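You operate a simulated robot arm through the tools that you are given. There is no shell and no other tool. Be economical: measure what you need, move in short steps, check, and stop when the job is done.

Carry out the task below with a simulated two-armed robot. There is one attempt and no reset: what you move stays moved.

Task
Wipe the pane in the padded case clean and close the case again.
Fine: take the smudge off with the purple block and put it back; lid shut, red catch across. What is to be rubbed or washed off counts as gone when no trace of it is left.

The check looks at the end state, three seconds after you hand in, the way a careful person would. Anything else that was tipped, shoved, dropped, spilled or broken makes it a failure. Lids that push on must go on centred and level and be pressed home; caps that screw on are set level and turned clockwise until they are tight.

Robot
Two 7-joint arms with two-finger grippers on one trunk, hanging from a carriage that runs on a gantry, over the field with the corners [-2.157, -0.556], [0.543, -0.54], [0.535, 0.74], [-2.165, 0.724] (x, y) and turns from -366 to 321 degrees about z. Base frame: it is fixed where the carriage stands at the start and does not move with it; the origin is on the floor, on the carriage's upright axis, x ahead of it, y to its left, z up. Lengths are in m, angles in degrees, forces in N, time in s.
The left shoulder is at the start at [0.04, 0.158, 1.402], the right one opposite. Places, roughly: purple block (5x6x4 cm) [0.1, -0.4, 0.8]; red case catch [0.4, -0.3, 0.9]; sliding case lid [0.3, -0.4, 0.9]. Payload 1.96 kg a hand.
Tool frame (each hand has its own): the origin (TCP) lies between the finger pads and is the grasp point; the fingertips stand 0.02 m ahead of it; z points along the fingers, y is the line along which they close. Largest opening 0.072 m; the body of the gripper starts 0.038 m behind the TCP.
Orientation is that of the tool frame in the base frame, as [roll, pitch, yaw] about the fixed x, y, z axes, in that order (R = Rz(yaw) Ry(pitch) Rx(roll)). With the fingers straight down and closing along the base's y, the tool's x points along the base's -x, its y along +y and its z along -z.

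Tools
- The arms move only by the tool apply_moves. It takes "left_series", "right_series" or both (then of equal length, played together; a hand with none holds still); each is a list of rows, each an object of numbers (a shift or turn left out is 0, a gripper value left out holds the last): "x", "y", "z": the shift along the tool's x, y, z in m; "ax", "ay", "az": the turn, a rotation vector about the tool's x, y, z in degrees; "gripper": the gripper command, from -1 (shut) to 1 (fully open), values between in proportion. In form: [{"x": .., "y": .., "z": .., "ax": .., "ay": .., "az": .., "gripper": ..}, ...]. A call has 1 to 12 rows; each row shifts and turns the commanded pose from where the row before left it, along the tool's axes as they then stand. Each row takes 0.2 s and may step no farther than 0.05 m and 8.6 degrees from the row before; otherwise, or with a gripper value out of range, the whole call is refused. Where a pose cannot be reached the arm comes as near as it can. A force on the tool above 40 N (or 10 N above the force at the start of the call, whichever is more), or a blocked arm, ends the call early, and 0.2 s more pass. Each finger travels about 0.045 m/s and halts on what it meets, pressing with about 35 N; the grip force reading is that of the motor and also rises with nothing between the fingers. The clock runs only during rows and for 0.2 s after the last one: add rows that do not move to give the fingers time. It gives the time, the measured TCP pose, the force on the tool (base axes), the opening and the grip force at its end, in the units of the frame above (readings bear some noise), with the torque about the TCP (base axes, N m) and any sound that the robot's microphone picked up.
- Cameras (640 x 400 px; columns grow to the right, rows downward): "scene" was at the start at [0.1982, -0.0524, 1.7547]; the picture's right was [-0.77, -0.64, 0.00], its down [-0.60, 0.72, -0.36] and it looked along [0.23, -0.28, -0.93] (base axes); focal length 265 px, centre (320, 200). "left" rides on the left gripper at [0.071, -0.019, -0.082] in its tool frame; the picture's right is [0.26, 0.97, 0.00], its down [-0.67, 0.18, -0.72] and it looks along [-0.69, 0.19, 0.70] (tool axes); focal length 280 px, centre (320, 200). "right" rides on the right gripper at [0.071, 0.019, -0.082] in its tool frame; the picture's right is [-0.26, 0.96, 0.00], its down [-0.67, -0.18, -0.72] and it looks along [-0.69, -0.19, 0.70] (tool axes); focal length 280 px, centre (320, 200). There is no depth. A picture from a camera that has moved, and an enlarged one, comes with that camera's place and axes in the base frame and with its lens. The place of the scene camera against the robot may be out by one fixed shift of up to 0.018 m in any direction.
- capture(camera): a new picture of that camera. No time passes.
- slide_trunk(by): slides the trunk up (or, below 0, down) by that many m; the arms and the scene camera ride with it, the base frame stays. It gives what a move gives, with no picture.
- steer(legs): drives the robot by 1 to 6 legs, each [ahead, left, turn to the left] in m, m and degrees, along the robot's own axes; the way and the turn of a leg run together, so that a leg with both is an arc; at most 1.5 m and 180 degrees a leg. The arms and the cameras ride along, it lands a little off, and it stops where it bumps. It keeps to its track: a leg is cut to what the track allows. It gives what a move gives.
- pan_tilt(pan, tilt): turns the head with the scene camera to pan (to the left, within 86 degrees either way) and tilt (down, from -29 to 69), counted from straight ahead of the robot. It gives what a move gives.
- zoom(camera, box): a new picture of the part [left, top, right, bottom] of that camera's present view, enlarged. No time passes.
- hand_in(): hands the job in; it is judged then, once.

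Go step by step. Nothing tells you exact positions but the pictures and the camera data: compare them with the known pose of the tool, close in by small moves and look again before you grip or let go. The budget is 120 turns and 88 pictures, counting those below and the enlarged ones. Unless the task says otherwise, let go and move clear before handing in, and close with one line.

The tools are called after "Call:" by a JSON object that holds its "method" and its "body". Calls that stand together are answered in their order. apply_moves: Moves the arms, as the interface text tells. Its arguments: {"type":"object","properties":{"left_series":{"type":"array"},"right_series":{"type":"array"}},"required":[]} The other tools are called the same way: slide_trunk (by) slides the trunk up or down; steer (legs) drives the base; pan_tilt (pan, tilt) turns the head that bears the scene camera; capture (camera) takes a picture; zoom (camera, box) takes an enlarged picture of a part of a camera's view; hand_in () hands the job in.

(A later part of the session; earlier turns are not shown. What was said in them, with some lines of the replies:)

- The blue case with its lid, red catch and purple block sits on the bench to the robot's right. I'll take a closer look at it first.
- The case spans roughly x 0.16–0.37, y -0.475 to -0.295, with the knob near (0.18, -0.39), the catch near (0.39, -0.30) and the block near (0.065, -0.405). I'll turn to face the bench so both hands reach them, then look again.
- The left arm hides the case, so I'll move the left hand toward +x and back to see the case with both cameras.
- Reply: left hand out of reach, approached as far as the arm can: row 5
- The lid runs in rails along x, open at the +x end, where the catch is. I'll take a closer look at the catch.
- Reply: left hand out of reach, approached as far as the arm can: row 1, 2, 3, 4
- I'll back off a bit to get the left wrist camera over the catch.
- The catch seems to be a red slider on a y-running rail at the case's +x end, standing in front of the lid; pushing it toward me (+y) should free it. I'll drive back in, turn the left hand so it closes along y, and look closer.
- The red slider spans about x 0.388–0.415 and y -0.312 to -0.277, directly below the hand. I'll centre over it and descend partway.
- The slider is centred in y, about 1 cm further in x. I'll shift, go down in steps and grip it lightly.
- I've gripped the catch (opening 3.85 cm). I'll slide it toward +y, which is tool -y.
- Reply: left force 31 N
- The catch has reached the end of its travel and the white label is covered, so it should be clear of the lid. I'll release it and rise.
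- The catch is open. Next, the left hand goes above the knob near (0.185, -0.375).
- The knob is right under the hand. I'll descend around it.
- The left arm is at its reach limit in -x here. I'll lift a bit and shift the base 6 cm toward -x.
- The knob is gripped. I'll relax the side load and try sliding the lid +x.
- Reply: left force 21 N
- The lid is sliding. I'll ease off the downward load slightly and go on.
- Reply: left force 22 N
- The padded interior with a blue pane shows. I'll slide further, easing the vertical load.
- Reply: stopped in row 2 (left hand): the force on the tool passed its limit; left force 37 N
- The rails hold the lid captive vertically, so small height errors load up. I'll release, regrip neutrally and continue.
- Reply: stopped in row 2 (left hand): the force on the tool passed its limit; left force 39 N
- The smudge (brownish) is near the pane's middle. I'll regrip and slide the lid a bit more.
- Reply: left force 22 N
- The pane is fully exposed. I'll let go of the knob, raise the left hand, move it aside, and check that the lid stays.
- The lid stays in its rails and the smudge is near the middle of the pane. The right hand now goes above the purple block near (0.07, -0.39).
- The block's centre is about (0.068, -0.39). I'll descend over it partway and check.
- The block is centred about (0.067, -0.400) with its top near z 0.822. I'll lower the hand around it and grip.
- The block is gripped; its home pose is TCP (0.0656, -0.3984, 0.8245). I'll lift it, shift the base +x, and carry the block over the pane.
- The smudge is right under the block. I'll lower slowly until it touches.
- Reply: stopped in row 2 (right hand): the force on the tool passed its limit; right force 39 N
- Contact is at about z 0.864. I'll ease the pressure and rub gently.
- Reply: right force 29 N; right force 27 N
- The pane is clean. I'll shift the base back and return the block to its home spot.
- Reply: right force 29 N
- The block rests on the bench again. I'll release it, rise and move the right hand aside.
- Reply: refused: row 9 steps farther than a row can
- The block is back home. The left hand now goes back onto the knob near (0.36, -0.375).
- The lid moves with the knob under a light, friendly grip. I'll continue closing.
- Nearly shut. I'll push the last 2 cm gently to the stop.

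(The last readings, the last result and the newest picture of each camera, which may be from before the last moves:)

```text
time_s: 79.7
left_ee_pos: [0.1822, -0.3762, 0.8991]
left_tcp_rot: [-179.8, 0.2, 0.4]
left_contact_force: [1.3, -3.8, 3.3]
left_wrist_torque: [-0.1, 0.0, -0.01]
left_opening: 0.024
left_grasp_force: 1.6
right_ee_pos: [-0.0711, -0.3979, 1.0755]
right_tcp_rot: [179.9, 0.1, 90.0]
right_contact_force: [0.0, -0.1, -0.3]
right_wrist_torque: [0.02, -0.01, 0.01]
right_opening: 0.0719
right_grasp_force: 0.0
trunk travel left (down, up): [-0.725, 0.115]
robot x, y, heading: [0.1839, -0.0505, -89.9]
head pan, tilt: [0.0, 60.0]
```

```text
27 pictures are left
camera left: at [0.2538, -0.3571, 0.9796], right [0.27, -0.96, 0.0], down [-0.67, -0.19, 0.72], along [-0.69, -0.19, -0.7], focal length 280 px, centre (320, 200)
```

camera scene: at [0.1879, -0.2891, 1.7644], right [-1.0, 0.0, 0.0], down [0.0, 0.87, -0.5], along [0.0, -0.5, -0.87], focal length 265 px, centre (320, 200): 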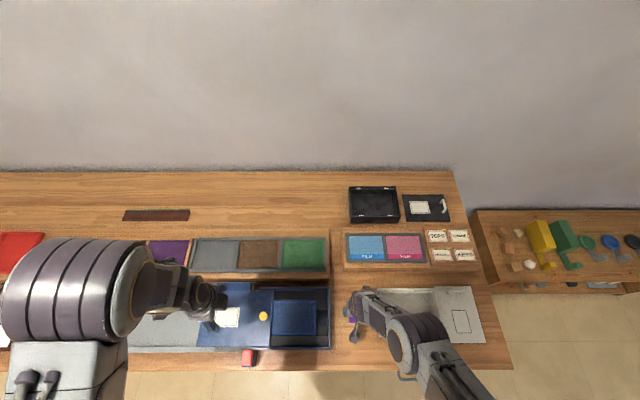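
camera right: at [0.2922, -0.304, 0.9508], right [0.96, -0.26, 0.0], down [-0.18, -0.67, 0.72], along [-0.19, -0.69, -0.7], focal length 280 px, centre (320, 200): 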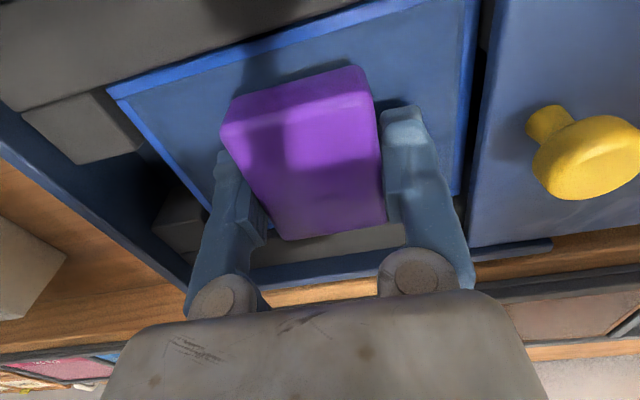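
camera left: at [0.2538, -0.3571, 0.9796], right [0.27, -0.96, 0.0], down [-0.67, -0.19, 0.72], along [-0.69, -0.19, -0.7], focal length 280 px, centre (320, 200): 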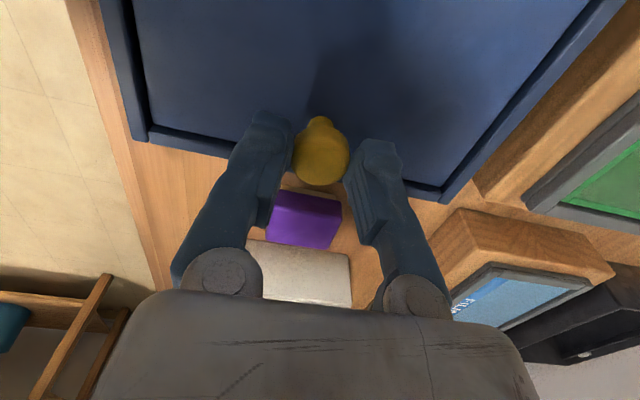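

Call:
{"method": "apply_moves", "body": {"left_series": [{"gripper": 0.6}, {}, {}, {"z": -0.03}, {"z": -0.04}, {"z": -0.03}, {"x": 0.04}, {"x": 0.04}, {}]}}

Call:
{"method": "capture", "body": {"camera": "left"}}

Call:
{"method": "zoom", "body": {"camera": "left", "box": [180, 60, 460, 220]}}

```text
time_s: 81.7
left_ee_pos: [0.2641, -0.3743, 0.999]
left_tcp_rot: [-179.8, 0.2, 0.4]
left_contact_force: [-0.6, -0.2, -0.4]
left_wrist_torque: [0.01, -0.01, -0.01]
left_opening: 0.0572
left_grasp_force: 0.0
right_ee_pos: [-0.0718, -0.3971, 1.0746]
right_tcp_rot: [179.9, 0.1, 90.2]
right_contact_force: [0.2, -0.3, -0.6]
right_wrist_torque: [-0.02, 0.05, -0.04]
right_opening: 0.0719
right_grasp_force: 0.0
trunk travel left (down, up): [-0.725, 0.115]
robot x, y, heading: [0.1841, -0.0572, -90.0]
head pan, tilt: [0.0, 60.0]
```

```text
26 pictures are left
camera left: at [0.3337, -0.3558, 1.0803], right [0.27, -0.96, -0.01], down [-0.67, -0.19, 0.72], along [-0.69, -0.19, -0.7], focal length 280 px, centre (320, 200)
```

left: 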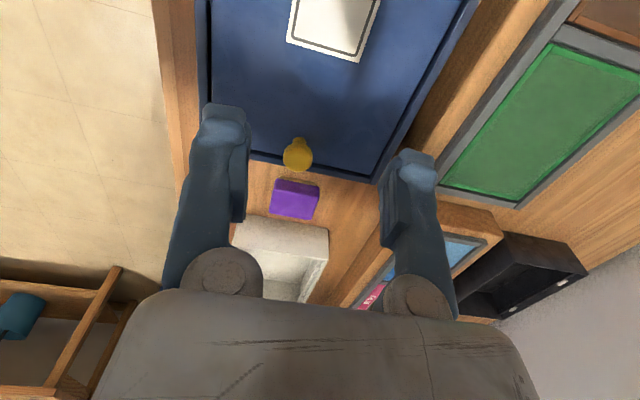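

```text
2.29 times, centred on (320, 140) of left
camera zoom: at [0.3337, -0.3558, 1.0803], right [0.27, -0.96, -0.01], down [-0.67, -0.19, 0.72], along [-0.69, -0.19, -0.7], focal length 641 px, centre (320, 337)
```

zoom: 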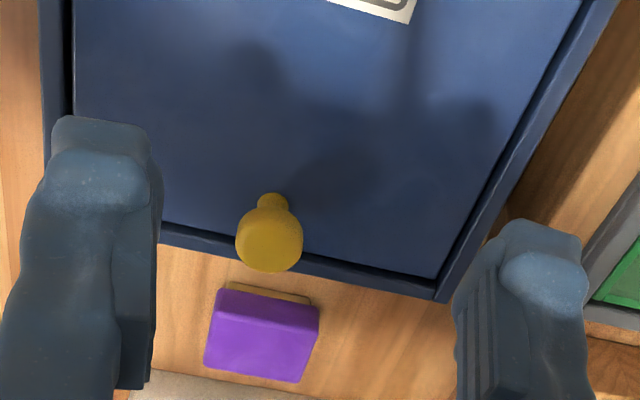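

The lid looks home. To be sure, I'll push the knob's +x side with closed fingers.

Call:
{"method": "apply_moves", "body": {"left_series": [{"x": -0.03, "gripper": -1}, {}, {}, {}, {}, {"z": 0.04}, {"z": 0.04}, {"z": 0.02}, {}]}}

Call:
{"method": "apply_moves", "body": {"left_series": [{"x": -0.008}, {"x": -0.006}, {"x": -0.004}, {"x": -0.004}, {"x": -0.003}, {}]}}

```text
time_s: 83.7
left_ee_pos: [0.2322, -0.3764, 0.8987]
left_tcp_rot: [-179.6, 0.2, 0.4]
left_contact_force: [-0.1, 0.3, 0.1]
left_wrist_torque: [-0.02, 0.0, 0.0]
left_opening: 0.0
left_grasp_force: 29.2
right_ee_pos: [-0.0726, -0.3968, 1.0749]
right_tcp_rot: [179.9, 0.0, 90.1]
right_contact_force: [-0.1, 0.5, 0.9]
right_wrist_torque: [-0.01, 0.01, 0.01]
right_opening: 0.072
right_grasp_force: 0.0
trunk travel left (down, up): [-0.725, 0.115]
robot x, y, heading: [0.1867, -0.0532, -90.1]
head pan, tilt: [0.0, 60.0]
```

```text
time_s: 85.1
left_ee_pos: [0.2082, -0.3759, 0.898]
left_tcp_rot: [-179.7, 0.1, 0.4]
left_contact_force: [-0.7, 0.0, 0.0]
left_wrist_torque: [-0.02, 0.0, 0.0]
left_opening: 0.0
left_grasp_force: 29.3
right_ee_pos: [-0.0713, -0.3971, 1.0758]
right_tcp_rot: [179.9, 0.0, 90.1]
right_contact_force: [0.1, -0.6, -0.8]
right_wrist_torque: [-0.02, 0.02, 0.0]
right_opening: 0.0716
right_grasp_force: 0.0
trunk travel left (down, up): [-0.725, 0.115]
robot x, y, heading: [0.1834, -0.0553, -90.0]
head pan, tilt: [0.0, 60.0]
```

Call:
{"method": "apply_moves", "body": {"left_series": [{"x": -0.002}, {"x": -0.002}, {"x": -0.002}, {}]}}

```text
time_s: 86.1
left_ee_pos: [0.2045, -0.3746, 0.898]
left_tcp_rot: [-179.7, 0.2, 0.3]
left_contact_force: [6.5, -1.9, 3.5]
left_wrist_torque: [0.0, -0.03, 0.03]
left_opening: 0.0003
left_grasp_force: 29.6
right_ee_pos: [-0.0709, -0.3972, 1.0753]
right_tcp_rot: [180.0, 0.0, 90.1]
right_contact_force: [0.0, 0.0, 0.6]
right_wrist_torque: [0.0, 0.0, 0.02]
right_opening: 0.0721
right_grasp_force: 0.1
trunk travel left (down, up): [-0.725, 0.115]
robot x, y, heading: [0.1855, -0.0523, -90.0]
head pan, tilt: [0.0, 60.0]
```

Call:
{"method": "apply_moves", "body": {"left_series": [{"x": -0.002}, {"x": -0.002}, {}]}}

```text
time_s: 86.9
left_ee_pos: [0.2042, -0.3747, 0.8973]
left_tcp_rot: [-179.7, -0.1, 0.6]
left_contact_force: [21.3, 0.8, 10.7]
left_wrist_torque: [0.05, -0.15, 0.09]
left_opening: 0.0
left_grasp_force: 29.5
right_ee_pos: [-0.0674, -0.3975, 1.0743]
right_tcp_rot: [179.7, 0.0, 90.1]
right_contact_force: [0.2, 0.1, -0.2]
right_wrist_torque: [0.01, -0.02, -0.01]
right_opening: 0.0721
right_grasp_force: 0.1
trunk travel left (down, up): [-0.725, 0.115]
robot x, y, heading: [0.1812, -0.0528, -90.1]
head pan, tilt: [0.0, 60.0]
```

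It's at a hard stop, so the lid is shut. Now back off and go to the catch.

Call:
{"method": "apply_moves", "body": {"left_series": [{"x": 0.012}, {"z": -0.04}, {"z": -0.04, "gripper": 1}, {"x": 0.039, "y": -0.0225}, {"x": 0.039, "y": -0.0225}, {"x": 0.039, "y": -0.0225}, {"x": 0.039, "y": -0.0225}, {"x": 0.039, "y": -0.0225}, {}]}}

Call:
{"method": "capture", "body": {"camera": "left"}}

```text
time_s: 88.9
left_ee_pos: [0.4045, -0.2594, 0.9769]
left_tcp_rot: [-179.7, 0.2, 0.4]
left_contact_force: [0.0, -0.7, -0.3]
left_wrist_torque: [-0.01, 0.03, -0.04]
left_opening: 0.0719
left_grasp_force: 0.0
right_ee_pos: [-0.0711, -0.3966, 1.076]
right_tcp_rot: [179.8, 0.1, 90.2]
right_contact_force: [-0.3, 0.6, -0.2]
right_wrist_torque: [-0.01, 0.03, 0.04]
right_opening: 0.0719
right_grasp_force: 0.1
trunk travel left (down, up): [-0.725, 0.115]
robot x, y, heading: [0.1871, -0.051, -90.0]
head pan, tilt: [0.0, 60.0]
```

```text
24 pictures are left
camera left: at [0.476, -0.2403, 1.0574], right [0.27, -0.96, -0.01], down [-0.67, -0.19, 0.72], along [-0.69, -0.19, -0.7], focal length 280 px, centre (320, 200)
```

left: 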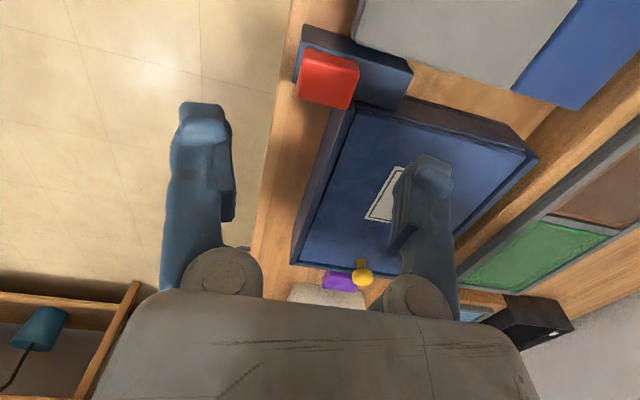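

Call:
{"method": "apply_moves", "body": {"left_series": [{"x": 0.004, "y": 0.003, "z": 0.03}, {"z": 0.03}, {"z": 0.02}, {"z": 0.01}, {"z": 0.005}, {}]}}

Call:
{"method": "capture", "body": {"camera": "left"}}

```text
time_s: 90.3
left_ee_pos: [0.4104, -0.2636, 0.8842]
left_tcp_rot: [-179.7, 0.3, 0.4]
left_contact_force: [-0.2, 0.3, 0.8]
left_wrist_torque: [-0.01, 0.02, 0.01]
left_opening: 0.0719
left_grasp_force: 0.0
right_ee_pos: [-0.0718, -0.3971, 1.0745]
right_tcp_rot: [179.9, -0.1, 90.1]
right_contact_force: [0.0, 0.0, -0.4]
right_wrist_torque: [0.01, -0.01, -0.04]
right_opening: 0.0723
right_grasp_force: 0.0
trunk travel left (down, up): [-0.725, 0.115]
robot x, y, heading: [0.1845, -0.0553, -90.1]
head pan, tilt: [0.0, 60.0]
```

```text
23 pictures are left
camera left: at [0.4799, -0.2444, 0.964], right [0.27, -0.96, -0.01], down [-0.67, -0.19, 0.72], along [-0.69, -0.19, -0.7], focal length 280 px, centre (320, 200)
```

left: 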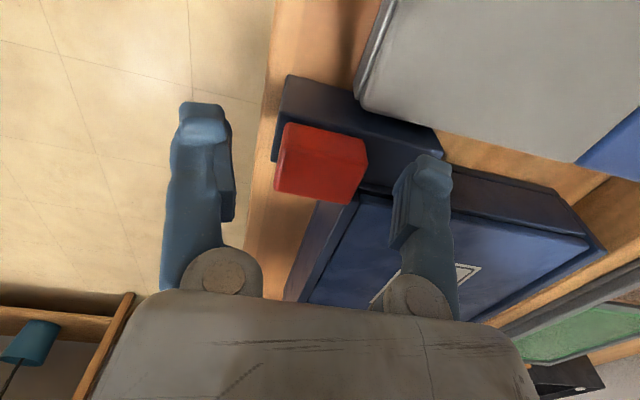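

Call:
{"method": "apply_moves", "body": {"left_series": [{"z": 0.004}, {"gripper": 0}, {}, {}, {}]}}

Call:
{"method": "apply_moves", "body": {"left_series": [{"y": 0.008}, {"y": 0.008}, {"y": 0.006}, {"y": 0.005}, {"y": 0.003}, {"y": 0.002}, {}]}}

Call:
{"method": "capture", "body": {"camera": "left"}}

```text
time_s: 91.5
left_ee_pos: [0.4085, -0.2662, 0.8791]
left_tcp_rot: [-179.9, 0.1, 0.3]
left_contact_force: [1.5, -8.1, -5.1]
left_wrist_torque: [-0.2, 0.03, -0.05]
left_opening: 0.0388
left_grasp_force: 38.3
right_ee_pos: [-0.0717, -0.3982, 1.0756]
right_tcp_rot: [179.9, 0.0, 90.1]
right_contact_force: [0.0, 0.2, 0.4]
right_wrist_torque: [0.03, 0.02, -0.02]
right_opening: 0.0717
right_grasp_force: 0.0
trunk travel left (down, up): [-0.725, 0.115]
robot x, y, heading: [0.1859, -0.0588, -90.1]
head pan, tilt: [0.0, 60.0]
```

```text
time_s: 93.1
left_ee_pos: [0.4083, -0.2975, 0.8777]
left_tcp_rot: [-179.6, 0.3, 0.3]
left_contact_force: [-6.1, 4.9, 37.1]
left_wrist_torque: [0.09, 0.18, 0.08]
left_opening: 0.0386
left_grasp_force: 40.4
right_ee_pos: [-0.0718, -0.3976, 1.0753]
right_tcp_rot: [179.9, 0.0, 90.2]
right_contact_force: [0.6, -0.2, -0.3]
right_wrist_torque: [0.0, -0.02, 0.02]
right_opening: 0.072
right_grasp_force: 0.1
trunk travel left (down, up): [-0.725, 0.115]
robot x, y, heading: [0.1852, -0.0565, -89.7]
head pan, tilt: [0.0, 60.0]
```

```text
22 pictures are left
camera left: at [0.4799, -0.2776, 0.9593], right [0.27, -0.96, -0.01], down [-0.67, -0.19, 0.72], along [-0.69, -0.19, -0.7], focal length 280 px, centre (320, 200)
```

left: 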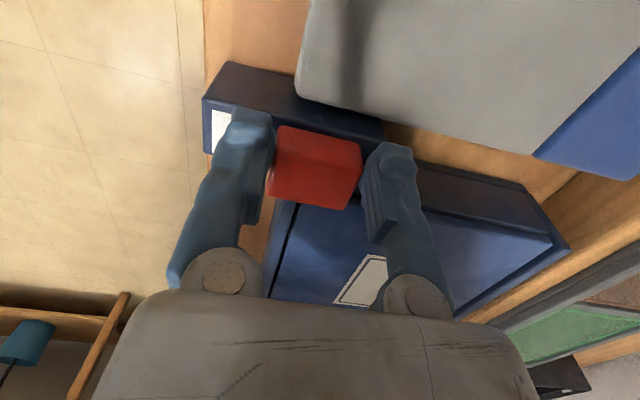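

The catch is across, as at the start. I'll release it, rise clear and check everything.

Call:
{"method": "apply_moves", "body": {"left_series": [{"gripper": 0.6}, {"gripper": 1}, {}, {"z": -0.02}, {"z": -0.04}, {"z": -0.04}, {}]}}

Call:
{"method": "capture", "body": {"camera": "left"}}

Call:
{"method": "steer", "body": {"legs": [[-0.2, 0.0, 0]]}}

Call:
{"method": "capture", "body": {"camera": "scene"}}

Call:
{"method": "zoom", "body": {"camera": "scene", "box": [200, 220, 380, 310]}}

```text
time_s: 94.7
left_ee_pos: [0.4095, -0.2939, 0.9795]
left_tcp_rot: [-179.7, 0.2, 0.4]
left_contact_force: [-0.8, -0.9, -0.5]
left_wrist_torque: [-0.06, -0.02, 0.01]
left_opening: 0.0717
left_grasp_force: 0.1
right_ee_pos: [-0.0729, -0.3978, 1.0738]
right_tcp_rot: [179.9, 0.0, 90.1]
right_contact_force: [0.2, 0.5, 1.3]
right_wrist_torque: [0.03, 0.0, 0.0]
right_opening: 0.072
right_grasp_force: 0.2
trunk travel left (down, up): [-0.725, 0.115]
robot x, y, heading: [0.1853, -0.0548, -90.0]
head pan, tilt: [0.0, 60.0]
```

```text
21 pictures are left
camera left: at [0.4797, -0.2755, 1.0604], right [0.27, -0.96, -0.01], down [-0.67, -0.19, 0.72], along [-0.69, -0.19, -0.7], focal length 280 px, centre (320, 200)
```

left: 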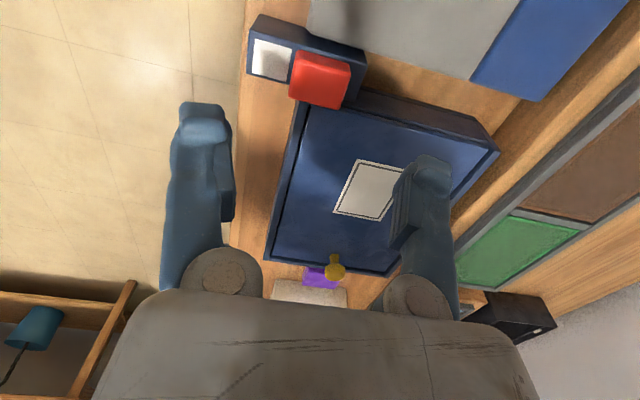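

```text
time_s: 96.3
left_ee_pos: [0.409, -0.0946, 0.9793]
left_tcp_rot: [-179.7, 0.2, 0.6]
left_contact_force: [-0.5, 0.4, 0.0]
left_wrist_torque: [-0.03, -0.04, 0.04]
left_opening: 0.0719
left_grasp_force: 0.1
right_ee_pos: [-0.0709, -0.1961, 1.0759]
right_tcp_rot: [179.9, 0.1, 90.1]
right_contact_force: [-1.1, 0.3, -0.4]
right_wrist_torque: [-0.02, 0.01, 0.01]
right_opening: 0.072
right_grasp_force: 0.1
trunk travel left (down, up): [-0.725, 0.115]
robot x, y, heading: [0.1829, 0.1474, -89.7]
head pan, tilt: [0.0, 60.0]
```

```text
20 pictures are left
camera scene: at [0.1879, -0.0885, 1.764], right [-1.0, -0.01, 0.0], down [0.0, 0.87, -0.5], along [0.0, -0.5, -0.87], focal length 265 px, centre (320, 200)
```

scene: 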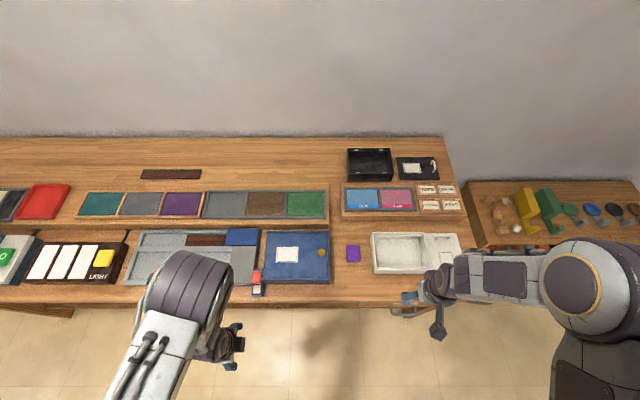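

```text
3.56 times, centred on (290, 265) of scene
camera zoom: at [0.1879, -0.0885, 1.764], right [-1.0, -0.01, 0.0], down [0.0, 0.87, -0.5], along [0.0, -0.5, -0.87], focal length 941 px, centre (427, -31)
```

zoom: 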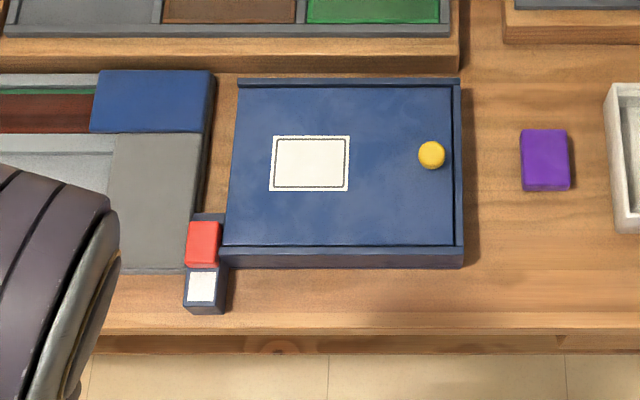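

The end state matches the start: lid shut, catch across, block home, pane wiped clean, and both hands clear.

Call:
{"method": "hand_in", "body": {}}

```text
The job is handed in.
```

I wiped the smudge off the pane and saw no trace left in the pictures. The purple block is back in its place, the lid is shut against its stop, and the red catch is across.
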